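You operate a simulated robot arm through the tools that you are given. There is no shell and no other tool. Be economical: measure what you need, move in short steps, check, and stop when the job is done.

Carry out the task below with a simulated robot arm. There is one attempt and no reset: what you move stays moved.

TASK
Put things in order on the table. At the end: the clear glass stands where the brown dice cup stood; the brown dice cup is in the grey basket; the black plug stands on top of the blue pad; the white pawn from the table stands where the clear glass stood; whatever was shut is shut again. Leave all else as you found it, and nothing knocked over.

It is judged by the outcome, as a careful person would: the job done as asked, and still so three seconds after it is handed in. It fails if anything else is knocked over, pushed out of place, dropped, spilled or broken.

THE ROBOT
A 6-joint arm with a two-finger parallel gripper, fixed in place. Base frame: the origin is at the foot of the arm, x ahead of it, y to its left, z up; the work surface is at about z = 74. Lengths are in cm, angles in degrees, forces in N, time in s.
With the tool pointing down near the work surface it reaches from about 20 to 64 cm from the base axis. Its first joint turns from -66.0 to 66.0 degrees. Payload 2.7 kg.
Tool frame: the origin (TCP) lies between the finger pads and is the grasp point; the fingertips stand 2.3 cm ahead of it; z points along the fingers, y is the line along which they close. The gripper opens to 9.4 cm. The fingers are 3.8 cm wide and 1 cm thick; the gripper's body (5.4 by 9.6 cm) begins 3.9 cm behind the TCP.
Orientation is told as [roll, pitch, yaw] about the base's x, y, z axes, in that order, counted from this pose: with the fingers straight down and closing along the base's y, the tool's x points along the base's -x, its y along +y and its z along -z.

THE INTERFACE
- The arm moves only by the tool step_arm. Its argument "commands" is a list of rows, each an object (a shift or turn left out is 0, a gripper value left out holds the last) with "delta_pos": the shift along the base's x, y, z in cm, a list of three; "angular": the turn, a rotation vector about the base's x, y, z in degrees, a list of three; "jaw": the finger opening in cm, from 0 to 9.4. In form: [{"delta_pos": [dx, dy, dz], "angular": [rx, ry, rz], "jaw": jaw}, ...]. A call has 1 to 10 rows; each row shifts and turns the commanded pose from where the row before left it. A row lasts 0.2 s, in which the tool goes at most 5 cm and 8.6 degrees; a call with a longer step from one row to the next is refused whole, and so is a gripper value outside its range. A pose out of reach is approached as far as the arm can. The call stops where the force on the tool passes 40 N (or 10 N more than at its start, if that is more) or the arm is blocked; 0.2 s more then pass. The fingers move at their own pace (about 4.5 cm/s each) and stop on an object; they squeeze with about 35 N. The grip force told is the motor's: it shows also when the fingers shut on nothing. Time passes only in rows, and 0.2 s behind the last, so rows that do not move let the fingers close. It gives the time, the measured TCP pose, the force on the tool (base axes), the opening and the grip force at its end, in the units of the frame above (readings bear some noise).
- Cameras (640 x 400 px; columns grow to the right, rows downward): "scene" is fixed at [6.73, -42.41, 141.05]; the picture's right is [0.86, -0.51, 0.00], its down [-0.26, -0.43, -0.86] and it looks along [0.44, 0.74, -0.51] (base axes); focal length 329 px, centre (320, 200). "wrist" rides on the gripper at [-3.9, 0, -4.4] in the tool frame; the picture's right is [0.00, -1.00, 0.00], its down [0.97, 0.00, -0.24] and it looks along [0.24, 0.00, 0.97] (tool axes); focal length 218 px, centre (320, 200).
- get_image(camera): a new picture of that camera. No time passes.
- point_at(camera, pixels): for up to 12 pixels [column, row] of the newest picture of that camera ("zoom" is the newest enlarged one), the place [x, y, z] in the base frame of the surface seen there, good to about 0.3 cm. No time passes.
- inspect(camera, box): a new picture of the part [left, top, right, bottom] of that camera's present view, enlarged. No time passes.
- close_job(): hands the job in; it is judged then, once.

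Work in short steps. Measure before you move; look again where a grasp or a placing could have gone wrong, and mend it. You have 80 turns and 34 pictures in all, those below and enlarged ones among them. Open the gripper and draw the arm clear of the work before you hand the job in, unless the task says otherwise; then end with one line.

The tools are called as name(argument=value, ...) on one line, values as JSON. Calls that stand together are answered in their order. step_arm: Moves the arm, as the interface text tells. Its arguments: {"type":"object","properties":{"commands":{"type":"array","items":{"type":"object","properties":{"delta_pos":{"type":"array","items":{"type":"number"}},"angular":{"type":"array","items":{"type":"number"}},"jaw":{"type":"number"}}}}},"required":["commands"]} The other tools are called the same way: get_image (camera) takes a picture; point_at (camera, pixels) gives the place of the surface under pixels of a picture; inspect (camera, box) takes an enlarged picture of a part of a camera's view; close_job () hands the job in.

At the start:

```text
time: 0.0
eef_pos: [46.63, 14.2, 105.8]
ee_rot: [0.1, -0.1, -0.1]
ft_force: [0.7, -0.8, -0.1]
finger_gap: 9.43
finger_force: 0.1
```

scene: 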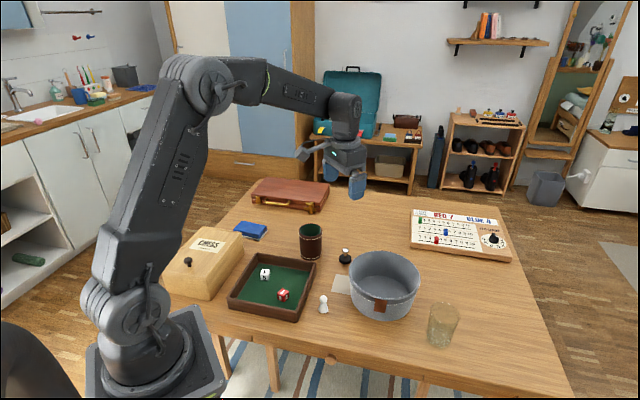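
wrist: 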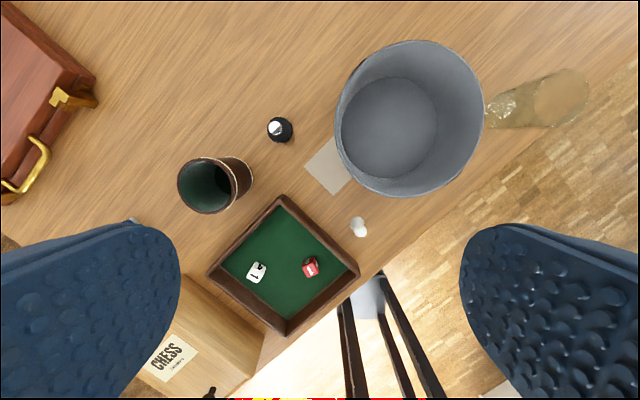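

The scene shows the dice cup (311,240), pawn (323,303), glass (442,325), basket (383,285), plug (345,257) and blue pad (250,231). I enlarge the working area before measuring.

inspect(camera="scene", box=[220, 200, 480, 362])

point_at(camera="scene", pixels=[[311, 228], [311, 258], [323, 297], [323, 312], [345, 250], [345, 262], [250, 229], [442, 310], [440, 346], [383, 300], [383, 255], [200, 250]])

point_at(camera="wrist", pixels=[[205, 187], [280, 128], [359, 223], [400, 125], [560, 95], [500, 110], [345, 115], [480, 130], [420, 42], [400, 196], [330, 165], [135, 222]])

```text
2.46 times, centred on (350, 281) of scene
```

zoom: 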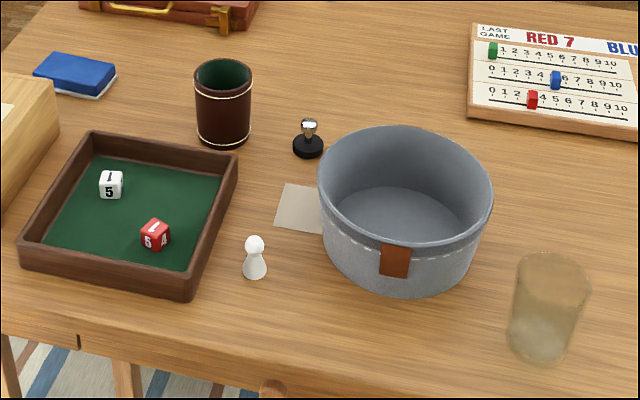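

```text
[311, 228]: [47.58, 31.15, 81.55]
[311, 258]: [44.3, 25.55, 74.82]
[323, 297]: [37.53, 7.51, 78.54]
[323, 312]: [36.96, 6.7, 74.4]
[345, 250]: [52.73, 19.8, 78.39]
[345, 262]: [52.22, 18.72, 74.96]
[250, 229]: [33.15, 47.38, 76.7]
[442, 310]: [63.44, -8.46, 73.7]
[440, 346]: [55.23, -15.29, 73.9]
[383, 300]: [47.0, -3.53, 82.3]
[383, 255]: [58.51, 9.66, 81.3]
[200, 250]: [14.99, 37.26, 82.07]
```

```text
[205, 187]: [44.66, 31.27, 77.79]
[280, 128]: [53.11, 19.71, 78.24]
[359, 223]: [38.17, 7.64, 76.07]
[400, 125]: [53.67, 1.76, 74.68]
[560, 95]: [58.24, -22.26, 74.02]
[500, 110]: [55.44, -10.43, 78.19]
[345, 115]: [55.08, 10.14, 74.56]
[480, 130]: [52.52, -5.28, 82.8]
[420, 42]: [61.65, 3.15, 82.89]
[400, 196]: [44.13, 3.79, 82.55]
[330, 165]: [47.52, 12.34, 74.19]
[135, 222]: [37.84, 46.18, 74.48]
```

The zoom shows each item clearly, and the glass looks empty. I now measure the cup rim and foot, the glass edges, the pad edges and the plug.

point_at(camera="zoom", pixels=[[197, 74], [250, 74], [223, 60], [223, 92], [199, 136], [249, 136], [223, 148], [36, 70], [115, 74], [62, 54], [96, 92], [75, 75]])

point_at(camera="zoom", pixels=[[516, 268], [592, 280], [553, 254], [550, 295], [507, 340], [572, 350], [538, 362], [293, 147], [323, 147], [308, 158], [309, 122], [98, 98]])

point_at(camera="zoom", pixels=[[243, 272], [267, 272], [255, 279], [255, 240], [318, 180], [492, 190], [400, 127], [405, 250], [400, 205], [130, 133], [190, 298], [237, 155]])

```text
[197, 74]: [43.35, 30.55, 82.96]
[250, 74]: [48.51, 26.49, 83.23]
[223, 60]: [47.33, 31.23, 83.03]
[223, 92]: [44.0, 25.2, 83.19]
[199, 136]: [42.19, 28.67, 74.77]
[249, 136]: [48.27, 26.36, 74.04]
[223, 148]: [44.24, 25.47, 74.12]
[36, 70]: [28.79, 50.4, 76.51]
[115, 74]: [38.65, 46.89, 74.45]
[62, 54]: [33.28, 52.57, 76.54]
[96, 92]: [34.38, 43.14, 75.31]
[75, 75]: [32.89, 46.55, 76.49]
```

```text
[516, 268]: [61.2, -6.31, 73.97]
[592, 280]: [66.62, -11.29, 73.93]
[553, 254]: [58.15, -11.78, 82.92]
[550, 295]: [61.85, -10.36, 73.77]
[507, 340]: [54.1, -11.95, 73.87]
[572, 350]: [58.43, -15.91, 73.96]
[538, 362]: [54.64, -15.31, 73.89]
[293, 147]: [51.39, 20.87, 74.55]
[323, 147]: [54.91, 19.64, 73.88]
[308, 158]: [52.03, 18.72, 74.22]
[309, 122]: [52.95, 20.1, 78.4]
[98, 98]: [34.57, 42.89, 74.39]
```

```text
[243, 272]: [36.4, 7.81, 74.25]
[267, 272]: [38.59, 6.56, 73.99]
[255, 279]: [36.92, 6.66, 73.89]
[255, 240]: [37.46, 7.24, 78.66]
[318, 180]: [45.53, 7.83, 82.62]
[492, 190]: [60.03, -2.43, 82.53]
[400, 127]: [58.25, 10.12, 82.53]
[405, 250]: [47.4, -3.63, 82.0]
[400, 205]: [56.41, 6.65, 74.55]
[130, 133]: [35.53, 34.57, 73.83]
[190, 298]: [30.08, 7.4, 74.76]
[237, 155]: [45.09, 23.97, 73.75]
```

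The cup is centred near (45.8, 28.2), about 6.6 cm across, with its rim at z 83.1. I move above it and check with the wrist camera.

step_arm(commands=[{"delta_pos": [-0.2, 3.5, -2], "jaw": 9.4}, {"delta_pos": [-0.2, 3.5, -2]}, {"delta_pos": [-0.2, 3.5, -2]}, {"delta_pos": [-0.2, 3.5, -2]}, {}])

get_image(camera="wrist")

```text
time: 1.2
eef_pos: [46.16, 28.37, 97.69]
ee_rot: [0.1, -0.2, -0.1]
ft_force: [0.9, 0.1, 0.1]
finger_gap: 9.41
finger_force: 0.0
```

```text
30 pictures are left
```

wrist: 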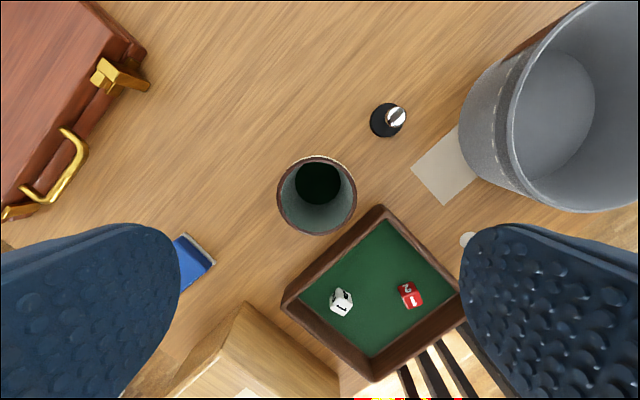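

The cup rim sits at columns 277–357. I measure points on its edge and the tray corner.

point_at(camera="wrist", pixels=[[279, 195], [355, 195], [317, 233], [317, 159], [382, 207], [283, 303], [388, 120], [397, 117], [185, 240], [212, 263]])

```text
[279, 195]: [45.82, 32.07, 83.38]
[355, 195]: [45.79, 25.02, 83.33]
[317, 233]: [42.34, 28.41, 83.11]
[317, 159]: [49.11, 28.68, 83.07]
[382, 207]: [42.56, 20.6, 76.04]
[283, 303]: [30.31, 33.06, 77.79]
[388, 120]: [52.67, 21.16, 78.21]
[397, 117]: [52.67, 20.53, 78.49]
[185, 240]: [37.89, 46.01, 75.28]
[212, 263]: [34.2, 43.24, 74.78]
```

The cup centre is (45.8, 28.5) and the rim is at z 83.2. I go straight down to z 80.8, which keeps the fingertips above the tray wall, and close.

step_arm(commands=[{"delta_pos": [-0.36, 0.13, -4.5]}, {"delta_pos": [0, 0, -4.5]}, {"delta_pos": [0, 0, -4]}, {"delta_pos": [0, 0, -3.9]}, {}, {"jaw": 5}, {"jaw": 5}, {"jaw": 5}, {"jaw": 5}])

```text
time: 3.2
eef_pos: [45.39, 28.6, 80.88]
ee_rot: [0.2, -0.2, 0.0]
ft_force: [0.2, 0.9, 1.1]
finger_gap: 6.99
finger_force: 35.0
```

The grip holds at 6.99 cm. I lift the cup to about z 94 and carry it over the basket centre, approximately (52.8, 3.0).

step_arm(commands=[{"delta_pos": [0, 0, 3]}, {"delta_pos": [0, 0, 4]}, {"delta_pos": [0, 0, 4]}, {"delta_pos": [0, 0, 3]}, {"delta_pos": [1.2, -4.2, 0]}, {"delta_pos": [1.2, -4.2, 0]}, {"delta_pos": [1.2, -4.2, 0]}, {"delta_pos": [1.2, -4.2, 0]}, {"delta_pos": [1.2, -4.2, 0]}, {"delta_pos": [1.0, -4.2, 0]}])

get_image(camera="wrist")

get_image(camera="scene")

```text
time: 5.4
eef_pos: [52.35, 2.95, 94.96]
ee_rot: [0.1, -0.1, 0.1]
ft_force: [0.0, -0.6, -1.0]
finger_gap: 7.0
finger_force: 34.8
```

```text
29 pictures are left
```

wrist: 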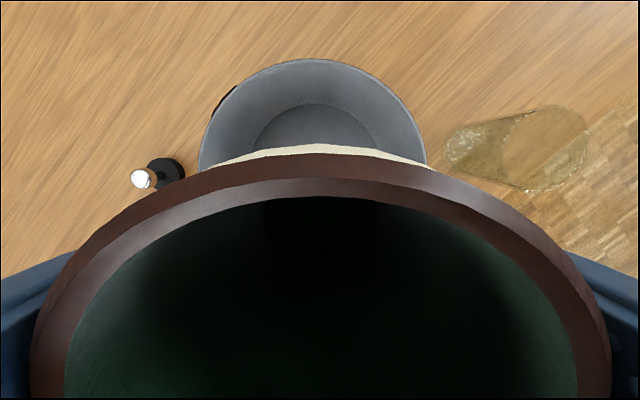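

```text
28 pictures are left
```

scene: 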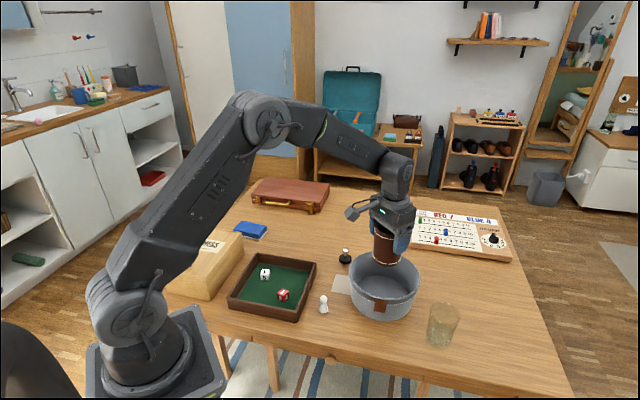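

The cup is held upright over the basket. I verify the basket centre from the visible rim (left 200, right 427, back row 60) before lowering.

point_at(camera="wrist", pixels=[[202, 150], [425, 150], [310, 61], [255, 78], [365, 75], [258, 140], [315, 104], [372, 140]])

```text
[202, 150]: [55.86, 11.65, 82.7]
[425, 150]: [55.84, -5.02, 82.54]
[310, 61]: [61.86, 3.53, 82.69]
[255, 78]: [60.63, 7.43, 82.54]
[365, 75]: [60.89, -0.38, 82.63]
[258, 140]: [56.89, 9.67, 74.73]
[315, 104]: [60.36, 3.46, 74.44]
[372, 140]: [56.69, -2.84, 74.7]
```

The basket centre is (53.1, 3.3) and its floor is at z 74.5. I lower to z ≈81.5 and look at the force before letting go.

step_arm(commands=[{"delta_pos": [0.3, 0.3, -2]}, {"delta_pos": [0, 0, -3]}, {"delta_pos": [0, 0, -3]}, {"delta_pos": [0, 0, -3]}, {"delta_pos": [0, 0, -1.5]}, {"delta_pos": [0, 0, -0.7]}, {}])

```text
time: 7.0
eef_pos: [52.93, 3.58, 81.66]
ee_rot: [0.1, -0.1, -0.1]
ft_force: [0.0, 0.0, -0.7]
finger_gap: 7.0
finger_force: 35.0
```

step_arm(commands=[{"delta_pos": [0, 0, -0.2]}, {}])

```text
time: 7.6
eef_pos: [52.88, 3.52, 81.48]
ee_rot: [0.2, -0.1, -0.1]
ft_force: [0.2, 0.2, -0.6]
finger_gap: 7.0
finger_force: 35.0
```

There is no contact yet, so I lower a little more.

step_arm(commands=[{"delta_pos": [0, 0, -0.15]}, {"delta_pos": [0, 0, -0.15]}, {}])

```text
time: 8.4
eef_pos: [52.98, 3.36, 81.33]
ee_rot: [0.1, -0.2, 0.0]
ft_force: [-8.1, 0.6, 21.7]
finger_gap: 7.0
finger_force: 34.5
```

The 21.7 N reading shows the cup on the basket floor. I open to 9.0 and rise straight up.

step_arm(commands=[{"jaw": 9.0}, {"jaw": 9.0}, {"jaw": 9.0}, {"delta_pos": [0, 0, 3]}, {"delta_pos": [0, 0, 4]}, {"delta_pos": [0, 0, 4]}, {"delta_pos": [0.3, -4.5, 1.5]}, {"delta_pos": [0.3, -4.5, 1.5]}, {"delta_pos": [0.3, -4, 1]}, {"jaw": 9.4}])

get_image(camera="wrist")

inspect(camera="scene", box=[300, 220, 480, 362])

```text
time: 10.6
eef_pos: [53.65, -9.92, 96.14]
ee_rot: [0.2, -0.1, 0.0]
ft_force: [-0.1, 0.1, -0.1]
finger_gap: 9.38
finger_force: 0.1
```

```text
27 pictures are left
```

wrist: 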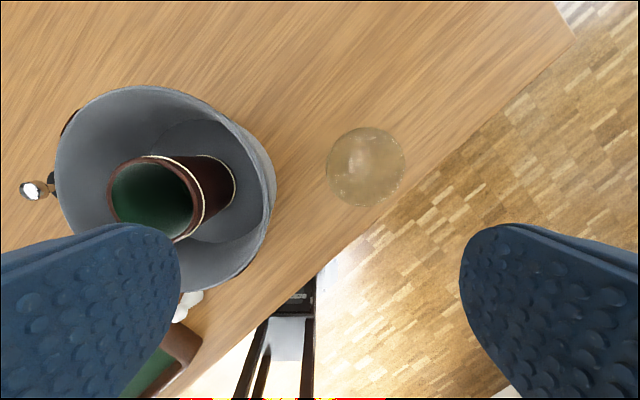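

```text
2.82 times, centred on (390, 291) of scene
```

zoom: 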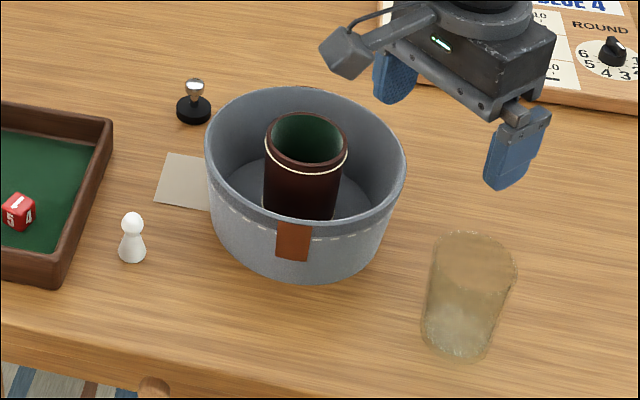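

The cup stands upright in the basket. I zoom in on the glass from both cameras to place its rim and foot.

inspect(camera="wrist", box=[290, 100, 450, 240])

inspect(camera="scene", box=[400, 290, 500, 360])

point_at(camera="wrist", pixels=[[329, 167], [403, 167], [366, 130], [366, 205], [366, 167], [366, 150], [340, 180], [395, 180]])

```text
2.86 times, centred on (370, 170) of wrist
```

zoom: 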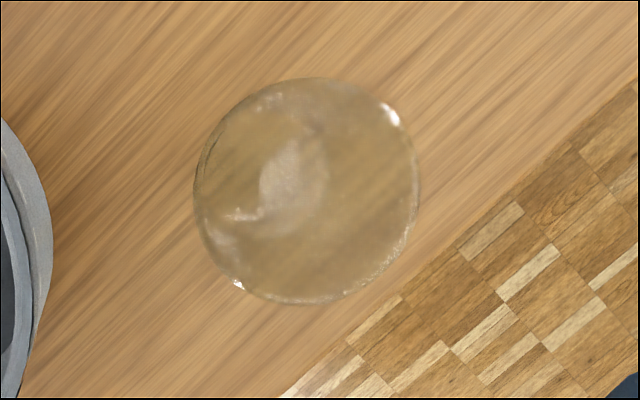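

```text
5.71 times, centred on (450, 325) of scene
```

zoom: 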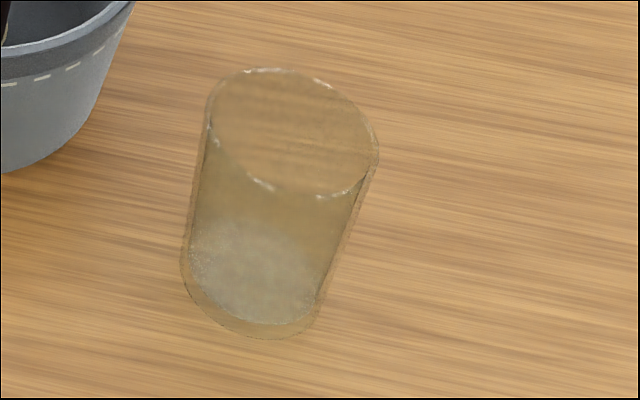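

```text
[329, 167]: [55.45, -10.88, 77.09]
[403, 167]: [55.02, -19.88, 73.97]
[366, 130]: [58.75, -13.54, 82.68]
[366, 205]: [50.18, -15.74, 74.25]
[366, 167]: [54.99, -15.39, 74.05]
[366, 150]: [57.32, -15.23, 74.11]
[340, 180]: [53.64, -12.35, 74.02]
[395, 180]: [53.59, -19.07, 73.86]
```

The two views agree: the glass is upright at (55.85, -13.6), with rim z 82.7 and about 6.5 cm across. I descend to z 80.3 with the jaws open and close on it.

step_arm(commands=[{"delta_pos": [2.2, -3.65, 0]}, {"delta_pos": [0, 0, -4.5]}, {"delta_pos": [0, 0, -4.5]}, {"delta_pos": [0, 0, -4]}, {"delta_pos": [0, 0, -2.85]}, {}, {"jaw": 5.5}, {"jaw": 5.5}, {"jaw": 5.5}, {"jaw": 5.5}])

```text
time: 12.8
eef_pos: [56.12, -13.2, 80.31]
ee_rot: [0.2, -0.1, 0.1]
ft_force: [-0.2, 0.2, -0.9]
finger_gap: 6.04
finger_force: 35.2
```

Gripped at 6.04 cm. I lift vertically.

step_arm(commands=[{"delta_pos": [0, 0, 2]}, {"delta_pos": [0, 0, 4]}, {"delta_pos": [0, 0, 4]}, {"delta_pos": [0, 0, 4]}, {"delta_pos": [0, 0, 2]}, {}])

step_arm(commands=[{"delta_pos": [-0.6, 2.2, 0]}, {"delta_pos": [-1.0, 4.3, 0]}, {"delta_pos": [-1.0, 4.3, 0]}, {"delta_pos": [-1.0, 4.3, 0]}, {"delta_pos": [-1.1, 4.4, 0]}, {"delta_pos": [-1.1, 4.4, 0]}, {"delta_pos": [-1.1, 4.4, 0]}, {"delta_pos": [-1.1, 4.5, 0]}, {"delta_pos": [-1.1, 4.5, 0]}, {"delta_pos": [-0.97, 4.42, 0]}])

get_image(camera="scene")

```text
time: 14.2
eef_pos: [55.93, -13.28, 96.49]
ee_rot: [0.1, -0.1, 0.0]
ft_force: [-0.1, -0.4, -1.4]
finger_gap: 6.03
finger_force: 35.2
```

```text
time: 16.4
eef_pos: [45.97, 28.34, 96.31]
ee_rot: [0.1, -0.1, 0.0]
ft_force: [1.3, -0.5, -1.8]
finger_gap: 6.0
finger_force: 34.9
```

```text
23 pictures are left
```

scene: 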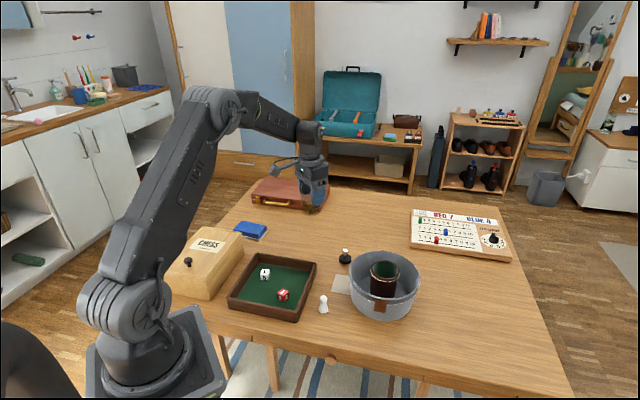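

The glass is over the cup's old spot (45.9, 28.4). I lower it to just above the table.

step_arm(commands=[{"delta_pos": [0, 0, -4]}, {"delta_pos": [0, 0, -4]}, {"delta_pos": [0, 0, -4]}, {"delta_pos": [0, 0, -2.5]}, {"delta_pos": [0, 0, -1]}, {"delta_pos": [0, 0, -0.3]}, {}])

step_arm(commands=[{"delta_pos": [0, 0, -0.15]}, {"delta_pos": [0, 0, -0.1]}, {}])

```text
time: 18.0
eef_pos: [45.89, 28.66, 80.55]
ee_rot: [0.0, -0.1, 0.0]
ft_force: [-0.5, -1.4, -2.4]
finger_gap: 6.02
finger_force: 35.1
```

```text
time: 18.8
eef_pos: [45.75, 28.41, 80.28]
ee_rot: [0.2, 0.0, 0.1]
ft_force: [0.2, -0.1, -1.3]
finger_gap: 6.03
finger_force: 35.0
```

No contact yet, so I take a small further step.

step_arm(commands=[{"delta_pos": [0, 0, -0.1]}, {}])

```text
time: 19.4
eef_pos: [45.94, 28.6, 80.39]
ee_rot: [0.1, -0.2, -0.1]
ft_force: [-2.6, -2.9, 9.3]
finger_gap: 6.01
finger_force: 35.1
```

Contact at 9 N. I release to 8.4, rise, and move over the pawn area near (37.5, 7.2) for a look.

step_arm(commands=[{"jaw": 8.4}, {"jaw": 8.4}, {"jaw": 8.4}, {"delta_pos": [0, 0, 3]}, {"delta_pos": [0, 0, 4]}, {"delta_pos": [0, 0, 4]}, {"delta_pos": [0, 0, 2]}, {}])

step_arm(commands=[{"delta_pos": [-1.6, -4.2, 0], "jaw": 5}, {"delta_pos": [-1.6, -4.2, 0]}, {"delta_pos": [-1.6, -4.2, 0]}, {"delta_pos": [-1.6, -4.2, -1]}, {"delta_pos": [-1.9, -4.4, -1]}, {}])

get_image(camera="wrist")

inspect(camera="scene", box=[220, 200, 420, 330])

```text
time: 21.2
eef_pos: [45.7, 28.49, 93.33]
ee_rot: [0.1, -0.1, 0.0]
ft_force: [-0.2, -0.2, -0.2]
finger_gap: 8.41
finger_force: 0.0
```

```text
time: 22.6
eef_pos: [37.47, 7.45, 91.27]
ee_rot: [0.2, -0.1, 0.0]
ft_force: [-0.2, 0.6, 1.0]
finger_gap: 5.01
finger_force: 0.1
```

```text
22 pictures are left
```

wrist: 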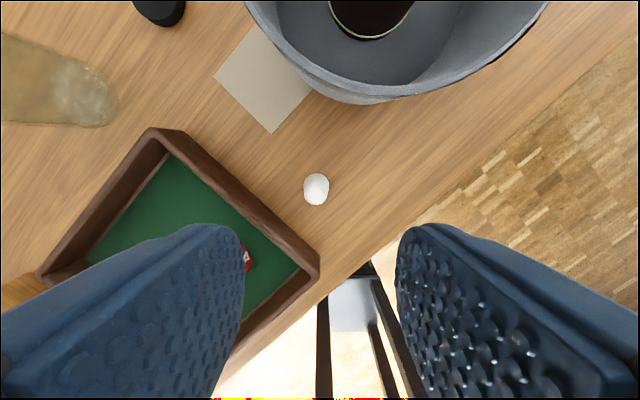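

```text
3.08 times, centred on (320, 265) of scene
```

zoom: 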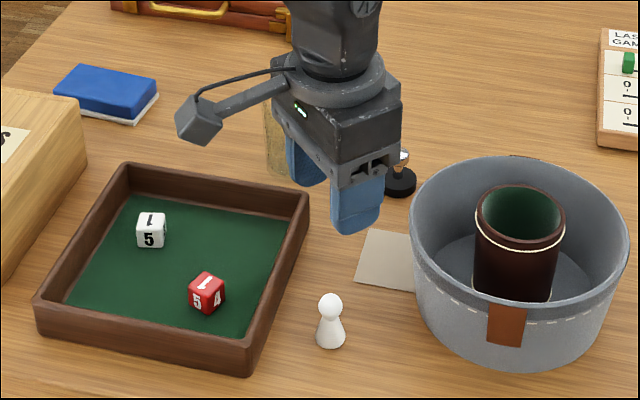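

The glass stands at its new place. I measure the pawn (316,188), the tray edge and the basket edge around it.

point_at(camera="wrist", pixels=[[316, 183], [316, 176], [316, 195], [305, 186], [327, 186], [270, 215], [318, 260], [350, 102], [250, 190]])

point_at(camera="zoom", pixels=[[331, 308], [319, 306], [342, 306], [331, 295], [317, 340], [345, 340], [331, 348], [331, 330], [307, 195], [249, 350], [78, 85], [84, 112]])

```text
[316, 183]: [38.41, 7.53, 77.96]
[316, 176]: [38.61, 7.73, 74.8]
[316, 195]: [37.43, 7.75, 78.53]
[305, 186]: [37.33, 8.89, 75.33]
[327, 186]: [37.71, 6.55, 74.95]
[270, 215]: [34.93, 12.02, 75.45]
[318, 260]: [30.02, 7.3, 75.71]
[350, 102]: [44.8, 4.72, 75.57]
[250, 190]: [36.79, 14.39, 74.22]
```

```text
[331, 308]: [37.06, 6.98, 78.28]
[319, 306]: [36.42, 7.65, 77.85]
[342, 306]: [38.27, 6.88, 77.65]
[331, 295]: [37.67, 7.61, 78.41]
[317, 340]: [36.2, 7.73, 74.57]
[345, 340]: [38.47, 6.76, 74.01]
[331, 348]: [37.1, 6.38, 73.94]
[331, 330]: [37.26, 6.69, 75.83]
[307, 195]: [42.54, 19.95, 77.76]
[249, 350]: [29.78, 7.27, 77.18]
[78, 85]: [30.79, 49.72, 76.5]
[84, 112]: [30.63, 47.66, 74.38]
```

The pawn is centred near (37.6, 7.4) with the head at z ≈78. I narrow the jaws to 4 and descend to z 78.5 to grip the head above the waist, then close.

step_arm(commands=[{"delta_pos": [0.1, 0.1, -4.5], "jaw": 4}, {"delta_pos": [0, 0, -4]}, {"delta_pos": [0, 0, -3]}, {"delta_pos": [0, 0, -1.2]}, {}, {"jaw": 1}, {"jaw": 1}, {"jaw": 1}, {"jaw": 1}, {}])

inspect(camera="scene", box=[240, 220, 400, 330])

```text
time: 24.8
eef_pos: [37.63, 7.39, 78.41]
ee_rot: [0.1, -0.1, 0.0]
ft_force: [-0.5, 1.2, -0.2]
finger_gap: 1.73
finger_force: 35.1
```

```text
3.64 times, centred on (320, 275) of scene
```

zoom: 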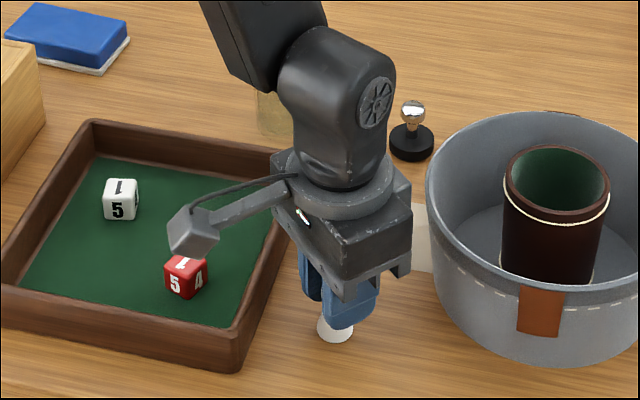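

Gripped at 1.73 cm (the head). I lift, carry it to the glass's old spot (55.85, -13.5), and measure the sensor box on the gripper for later clearance.

point_at(camera="zoom", pixels=[[193, 235], [175, 240], [195, 257], [240, 205]])

step_arm(commands=[{"delta_pos": [0, 0, 3]}, {"delta_pos": [0, 0, 4.5]}, {"delta_pos": [0, 0, 4.5]}, {"delta_pos": [2.6, -3, 1]}, {"delta_pos": [2.6, -3, 0]}, {"delta_pos": [2.6, -3, 0]}, {"delta_pos": [2.6, -3, 0]}, {"delta_pos": [2.6, -3, 0]}, {"delta_pos": [2.6, -3, 0]}, {"delta_pos": [2.6, -2.9, 0]}])

step_arm(commands=[{"delta_pos": [0, 0, -4]}, {"delta_pos": [0, 0, -4]}, {"delta_pos": [0, 0, -3]}, {"delta_pos": [0, 0, -1.5]}, {}])

inspect(camera="scene", box=[340, 230, 500, 350])

```text
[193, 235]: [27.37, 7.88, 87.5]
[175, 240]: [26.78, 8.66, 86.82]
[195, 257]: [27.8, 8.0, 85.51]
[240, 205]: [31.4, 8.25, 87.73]
```

```text
time: 27.0
eef_pos: [56.13, -13.52, 91.56]
ee_rot: [0.1, -0.1, 0.1]
ft_force: [0.1, 0.4, -0.2]
finger_gap: 1.71
finger_force: 34.9
```

```text
time: 28.2
eef_pos: [55.69, -13.4, 78.98]
ee_rot: [0.1, -0.1, 0.0]
ft_force: [0.2, 0.4, 0.3]
finger_gap: 1.73
finger_force: 35.3
```

```text
3.33 times, centred on (420, 290) of scene
```

zoom: 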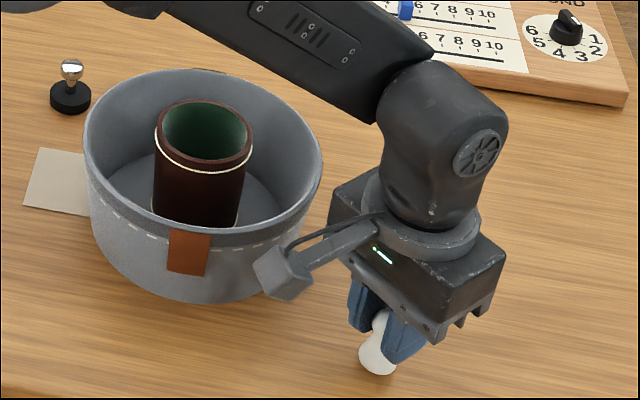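

The pawn hangs about 0.4 cm above the table and looks upright. I lower it gently.

step_arm(commands=[{"delta_pos": [0, 0, -0.35]}, {"delta_pos": [0, 0, -0.1]}, {}])

```text
time: 29.0
eef_pos: [55.82, -13.38, 78.62]
ee_rot: [0.0, -0.1, -0.1]
ft_force: [0.0, 0.6, 0.3]
finger_gap: 1.72
finger_force: 35.2
```

step_arm(commands=[{"delta_pos": [0, 0, -0.1]}, {"delta_pos": [0, 0, -0.05]}, {}])

```text
time: 29.8
eef_pos: [55.84, -13.47, 78.47]
ee_rot: [0.1, -0.2, -0.1]
ft_force: [-0.1, 0.4, -0.8]
finger_gap: 1.73
finger_force: 34.7
```

step_arm(commands=[{"delta_pos": [0, 0, -0.1]}, {}])

```text
time: 30.4
eef_pos: [55.79, -13.44, 78.53]
ee_rot: [0.1, 0.0, 0.0]
ft_force: [1.0, 0.2, -0.1]
finger_gap: 1.74
finger_force: 35.9
```

step_arm(commands=[{"delta_pos": [0, 0, -0.1]}, {}])

```text
time: 31.0
eef_pos: [55.99, -13.46, 78.23]
ee_rot: [0.2, -0.1, 0.1]
ft_force: [-1.0, 0.0, 3.2]
finger_gap: 1.71
finger_force: 35.5
```

Slight contact (3.2 N), so the pawn is on the table. I open, rise, and look.

step_arm(commands=[{"jaw": 2.4}, {"jaw": 4}, {"jaw": 4}, {"delta_pos": [0, 0, 3]}, {"delta_pos": [0, 0, 4.5]}, {"delta_pos": [0, 0, 4.5]}, {"delta_pos": [0, 0, 2]}])

inspect(camera="scene", box=[340, 230, 500, 350])

step_arm(commands=[{"delta_pos": [-0.4, 4.6, 0], "jaw": 6}, {"delta_pos": [-0.4, 4.6, 0]}, {"delta_pos": [-0.4, 4.6, 0]}, {"delta_pos": [-0.4, 4.6, 0]}, {"delta_pos": [-0.4, 4.6, 0]}, {"delta_pos": [-0.4, 4.6, 0]}, {"delta_pos": [-0.4, 4.6, 0]}, {"delta_pos": [0, 1.4, 0]}, {}])

get_image(camera="wrist")

```text
time: 32.6
eef_pos: [56.08, -13.23, 92.53]
ee_rot: [0.2, -0.1, 0.0]
ft_force: [0.1, 0.1, 0.6]
finger_gap: 4.02
finger_force: 0.0
```

```text
3.33 times, centred on (420, 290) of scene
```

zoom: 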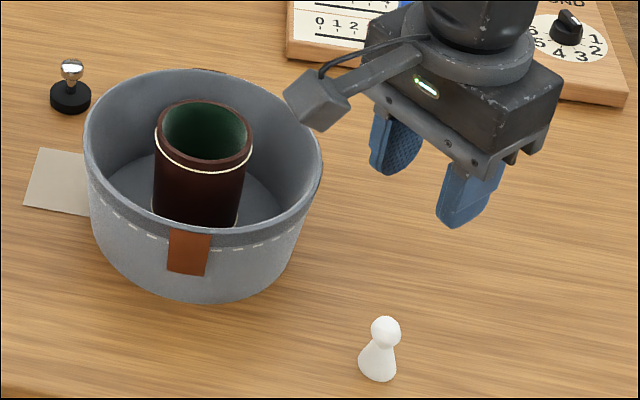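

```text
time: 34.6
eef_pos: [53.31, 19.93, 92.14]
ee_rot: [0.1, -0.1, 0.0]
ft_force: [0.7, 0.3, 1.1]
finger_gap: 6.0
finger_force: 0.2
```

```text
17 pictures are left
```

wrist: 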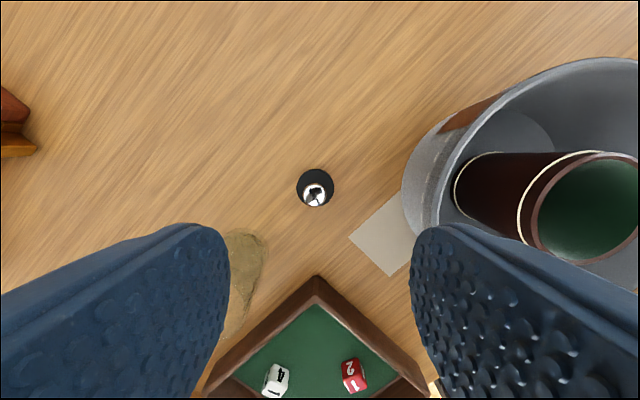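

The pawn stands properly. The plug is at wrist (316,190); I enlarge it for shape and measure it, along with the pad.

inspect(camera="wrist", box=[280, 160, 360, 220])

point_at(camera="wrist", pixels=[[317, 196], [317, 204], [315, 176], [300, 186], [332, 186], [307, 196], [326, 196]])

inspect(camera="scene", box=[220, 200, 380, 300])

```text
6.67 times, centred on (320, 190) of wrist
```

zoom: 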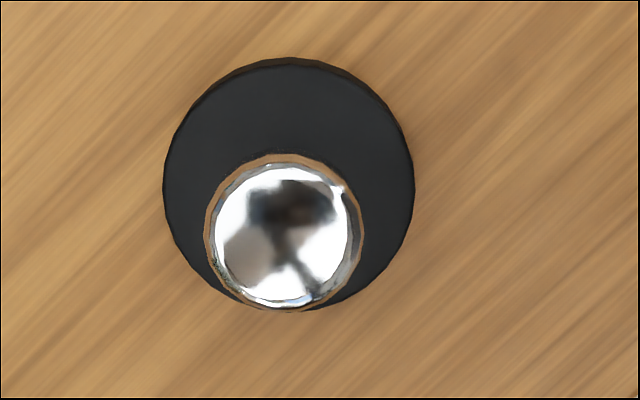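

```text
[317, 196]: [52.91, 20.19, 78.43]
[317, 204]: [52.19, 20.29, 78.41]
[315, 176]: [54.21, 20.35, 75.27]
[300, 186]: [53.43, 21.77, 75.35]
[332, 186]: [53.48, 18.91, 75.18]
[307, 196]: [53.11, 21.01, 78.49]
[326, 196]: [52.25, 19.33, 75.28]
```

```text
4.00 times, centred on (300, 250) of scene
```

zoom: 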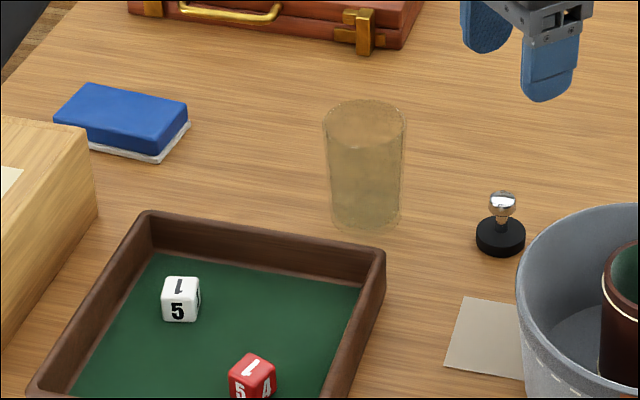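

The plug has a black disc (z 74–75.4) and a metal knob about 1.8 cm across with its top at 78.5, centred at (52.8, 20.3). I grip the knob at TCP z ≈78.2.

step_arm(commands=[{"delta_pos": [-0.2, 0.2, -4.5], "jaw": 4}, {"delta_pos": [0, 0, -4.5]}, {"delta_pos": [0, 0, -3]}, {"delta_pos": [0, 0, -2]}, {}, {"jaw": 1}, {"jaw": 1}, {"jaw": 1}, {"jaw": 1}, {}])

step_arm(commands=[{"delta_pos": [0, 0, 2]}, {"delta_pos": [0, 0, 4.5]}, {"delta_pos": [0, 0, 4.5]}, {"delta_pos": [0, 0, 4]}, {}])

inspect(camera="scene", box=[240, 170, 420, 290])

```text
time: 36.8
eef_pos: [52.79, 20.01, 78.03]
ee_rot: [0.1, -0.1, 0.0]
ft_force: [0.4, 0.5, 0.1]
finger_gap: 1.89
finger_force: 34.7
```

```text
time: 38.0
eef_pos: [52.78, 20.07, 93.08]
ee_rot: [0.1, -0.1, 0.0]
ft_force: [0.4, 0.5, -0.4]
finger_gap: 1.91
finger_force: 35.3
```

```text
3.33 times, centred on (330, 230) of scene
```

zoom: 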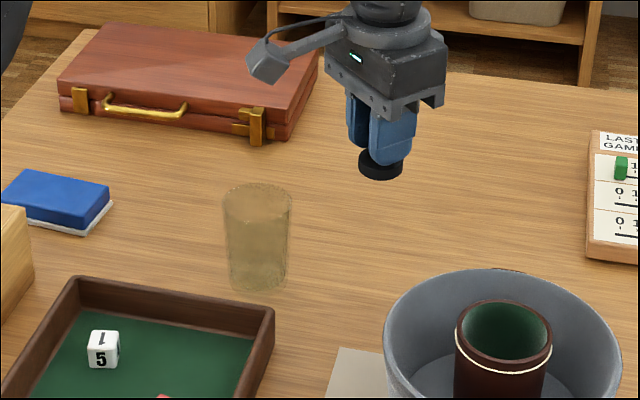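

The plug is held level. I measure the pad's top corners (4 corners in this zoom) to find its centre.

point_at(camera="zoom", pixels=[[6, 197], [28, 172], [106, 187], [84, 210], [56, 191], [40, 190], [75, 195], [15, 215], [60, 182]])

step_arm(commands=[{"delta_pos": [-2.8, 3.8, 0]}, {"delta_pos": [-2.8, 3.8, 0]}, {"delta_pos": [-2.8, 3.8, 0]}, {"delta_pos": [-2.8, 3.8, 0]}, {"delta_pos": [-2.5, 3.5, 0]}, {}])

get_image(camera="wrist")

```text
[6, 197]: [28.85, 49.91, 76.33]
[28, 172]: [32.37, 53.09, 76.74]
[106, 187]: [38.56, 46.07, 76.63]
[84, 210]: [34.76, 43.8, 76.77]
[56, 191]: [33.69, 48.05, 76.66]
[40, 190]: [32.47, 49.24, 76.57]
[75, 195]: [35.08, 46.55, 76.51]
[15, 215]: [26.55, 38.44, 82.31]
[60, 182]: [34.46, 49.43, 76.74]
```

```text
time: 39.4
eef_pos: [39.25, 39.28, 93.03]
ee_rot: [0.1, -0.2, 0.0]
ft_force: [0.4, -0.5, -1.1]
finger_gap: 1.92
finger_force: 35.0
```

```text
13 pictures are left
```

wrist: 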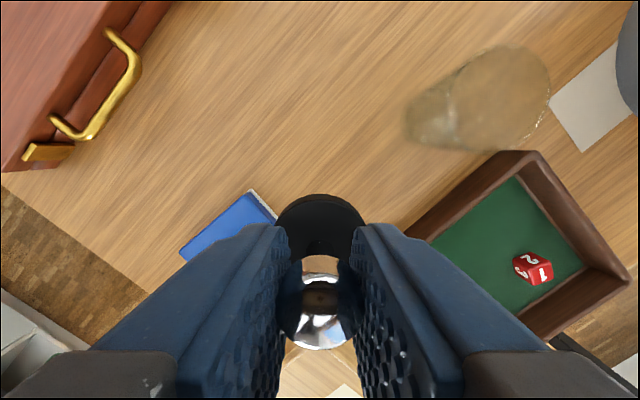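

The pad's top centre is (33.6, 48.2) at z 76.6. I check the near suitcase corner for clearance and move above the pad.

point_at(camera="wrist", pixels=[[10, 168], [45, 153], [95, 135], [135, 60]])

step_arm(commands=[{"delta_pos": [-1.9, 3, 0]}, {"delta_pos": [-1.9, 3, 0]}, {"delta_pos": [-1.8, 3.1, 0]}, {}])

get_image(camera="scene")

```text
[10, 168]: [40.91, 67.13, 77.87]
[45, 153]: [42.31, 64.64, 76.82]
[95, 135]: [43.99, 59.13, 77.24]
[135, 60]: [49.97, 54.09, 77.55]
```

```text
time: 40.4
eef_pos: [33.76, 48.38, 93.33]
ee_rot: [0.0, -0.1, 0.0]
ft_force: [0.2, 0.2, -0.4]
finger_gap: 1.88
finger_force: 35.1
```

```text
12 pictures are left
```

scene: 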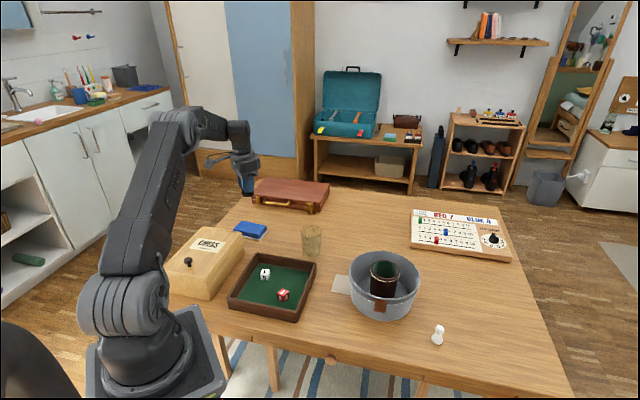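

Everything is clear of the pad. I lower to z ≈81.3, about 0.5 cm above expected contact at 80.75.

step_arm(commands=[{"delta_pos": [0, 0, -4]}, {"delta_pos": [0, 0, -4]}, {"delta_pos": [0, 0, -2.5]}, {"delta_pos": [0, 0, -1.2]}, {}])

inspect(camera="scene", box=[200, 180, 320, 260])

```text
time: 41.6
eef_pos: [33.7, 48.13, 81.59]
ee_rot: [0.1, -0.2, -0.1]
ft_force: [0.4, 0.4, -0.2]
finger_gap: 1.91
finger_force: 35.1
```

```text
5.00 times, centred on (260, 220) of scene
```

zoom: 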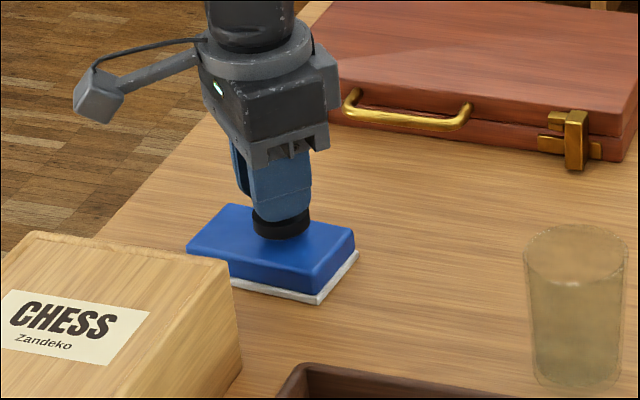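

The plug is centred over the pad. I lower in small steps to contact.

step_arm(commands=[{"delta_pos": [0, 0, -0.3]}, {"delta_pos": [0, 0, -0.2]}, {}])

step_arm(commands=[{"delta_pos": [0, 0, -0.1]}, {}])

step_arm(commands=[{"delta_pos": [0, 0, -0.1]}, {}])

```text
time: 42.4
eef_pos: [33.76, 48.2, 80.98]
ee_rot: [-0.1, 0.0, 0.0]
ft_force: [-0.2, 0.7, -0.1]
finger_gap: 1.92
finger_force: 34.5
```

```text
time: 43.0
eef_pos: [33.79, 48.12, 81.02]
ee_rot: [0.2, -0.1, 0.0]
ft_force: [-0.8, 1.2, -0.2]
finger_gap: 1.92
finger_force: 34.9
```

```text
time: 43.6
eef_pos: [33.59, 48.18, 80.91]
ee_rot: [0.1, -0.1, 0.0]
ft_force: [0.3, -0.2, -0.7]
finger_gap: 1.91
finger_force: 34.9
```

step_arm(commands=[{"delta_pos": [0, 0, -0.1]}, {}])

step_arm(commands=[{"delta_pos": [0, 0, -0.06]}, {}])

```text
time: 44.2
eef_pos: [33.65, 48.35, 80.66]
ee_rot: [0.1, -0.1, 0.0]
ft_force: [0.4, -0.4, -0.7]
finger_gap: 1.89
finger_force: 34.6
```

```text
time: 44.8
eef_pos: [33.77, 48.2, 80.59]
ee_rot: [0.2, -0.1, 0.0]
ft_force: [-1.4, 0.6, 0.6]
finger_gap: 1.9
finger_force: 34.9
```

step_arm(commands=[{"delta_pos": [0, 0, -0.08]}, {}])

```text
time: 45.4
eef_pos: [33.67, 48.09, 80.74]
ee_rot: [0.1, 0.0, 0.0]
ft_force: [-2.6, -1.2, 9.4]
finger_gap: 1.92
finger_force: 35.3
```

Contact at 9 N. I release, rise straight up, and draw back to check.

step_arm(commands=[{"jaw": 2.6}, {"jaw": 4}, {"jaw": 4}, {"delta_pos": [0, 0, 3]}, {"delta_pos": [0, 0, 4.5]}, {"delta_pos": [0, 0, 4.5]}, {"delta_pos": [0, 0, 4.5]}, {"delta_pos": [1.5, -4, 2]}, {"delta_pos": [1.5, -4, 2]}, {"delta_pos": [1.5, -4, 2]}])

step_arm(commands=[{"delta_pos": [2, -4, 0.5]}, {"delta_pos": [2, -4, 0.5]}, {"delta_pos": [2, -4, 0.5]}, {"delta_pos": [1, -4, 0]}, {"delta_pos": [0, -4, 0]}, {}])

get_image(camera="scene")

inspect(camera="scene", box=[200, 200, 480, 360])

get_image(camera="wrist")

```text
time: 47.6
eef_pos: [38.35, 35.66, 102.95]
ee_rot: [0.0, -0.1, 0.1]
ft_force: [-1.2, -0.3, 0.5]
finger_gap: 3.99
finger_force: 0.0
```

```text
time: 49.0
eef_pos: [45.29, 15.76, 104.5]
ee_rot: [0.2, -0.1, 0.0]
ft_force: [0.3, 0.2, -0.4]
finger_gap: 4.0
finger_force: 0.1
```

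```text
10 pictures are left
```

scene: 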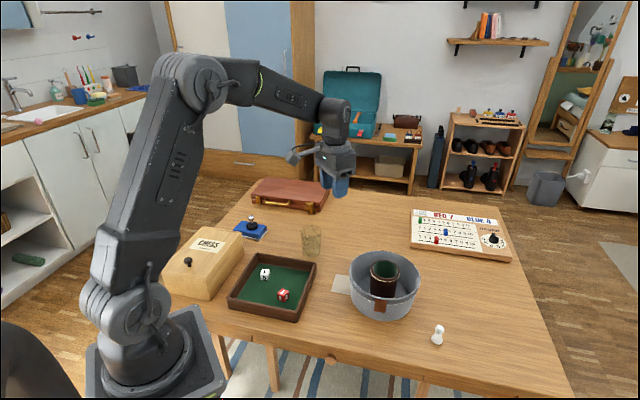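

```text
2.29 times, centred on (340, 280) of scene
```

zoom: 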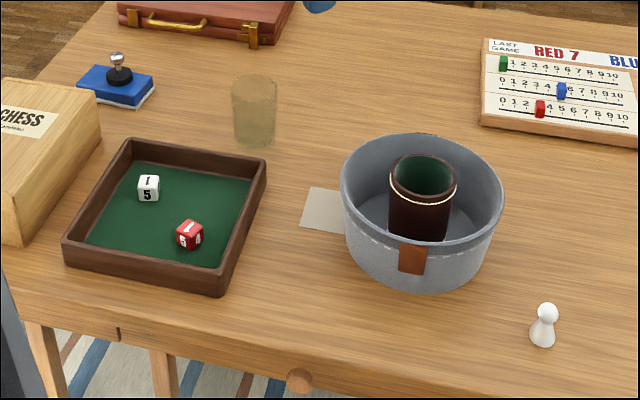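

```text
8 pictures are left
```

wrist: 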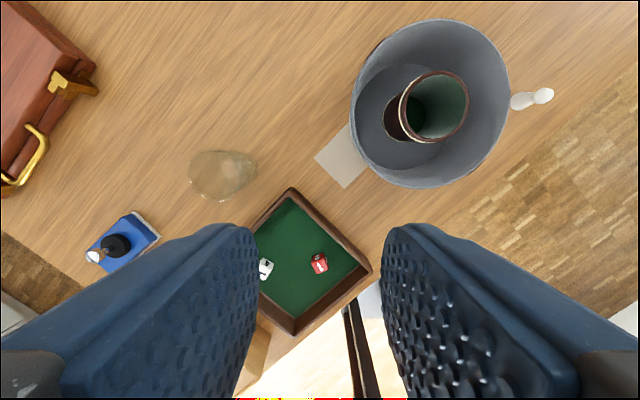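

All four items stand as asked, and the dice, tray, basket and scoreboard look unchanged. Nothing was opened along the way. I open the gripper fully and let things settle, then hand in.

step_arm(commands=[{"delta_pos": [0, 0, 1], "jaw": 9.4}, {}, {}, {}])

close_job()

```text
time: 50.0
eef_pos: [45.25, 16.17, 105.57]
ee_rot: [0.1, 0.0, 0.0]
ft_force: [0.4, -0.6, 0.5]
finger_gap: 9.39
finger_force: 0.1
```

```text
The job is handed in.
```

The job is handed in: the dice cup is in the basket, the glass is where the cup stood, the pawn is where the glass stood, the plug is on the blue pad, nothing had to be opened, and the last pictures show all else unmoved.
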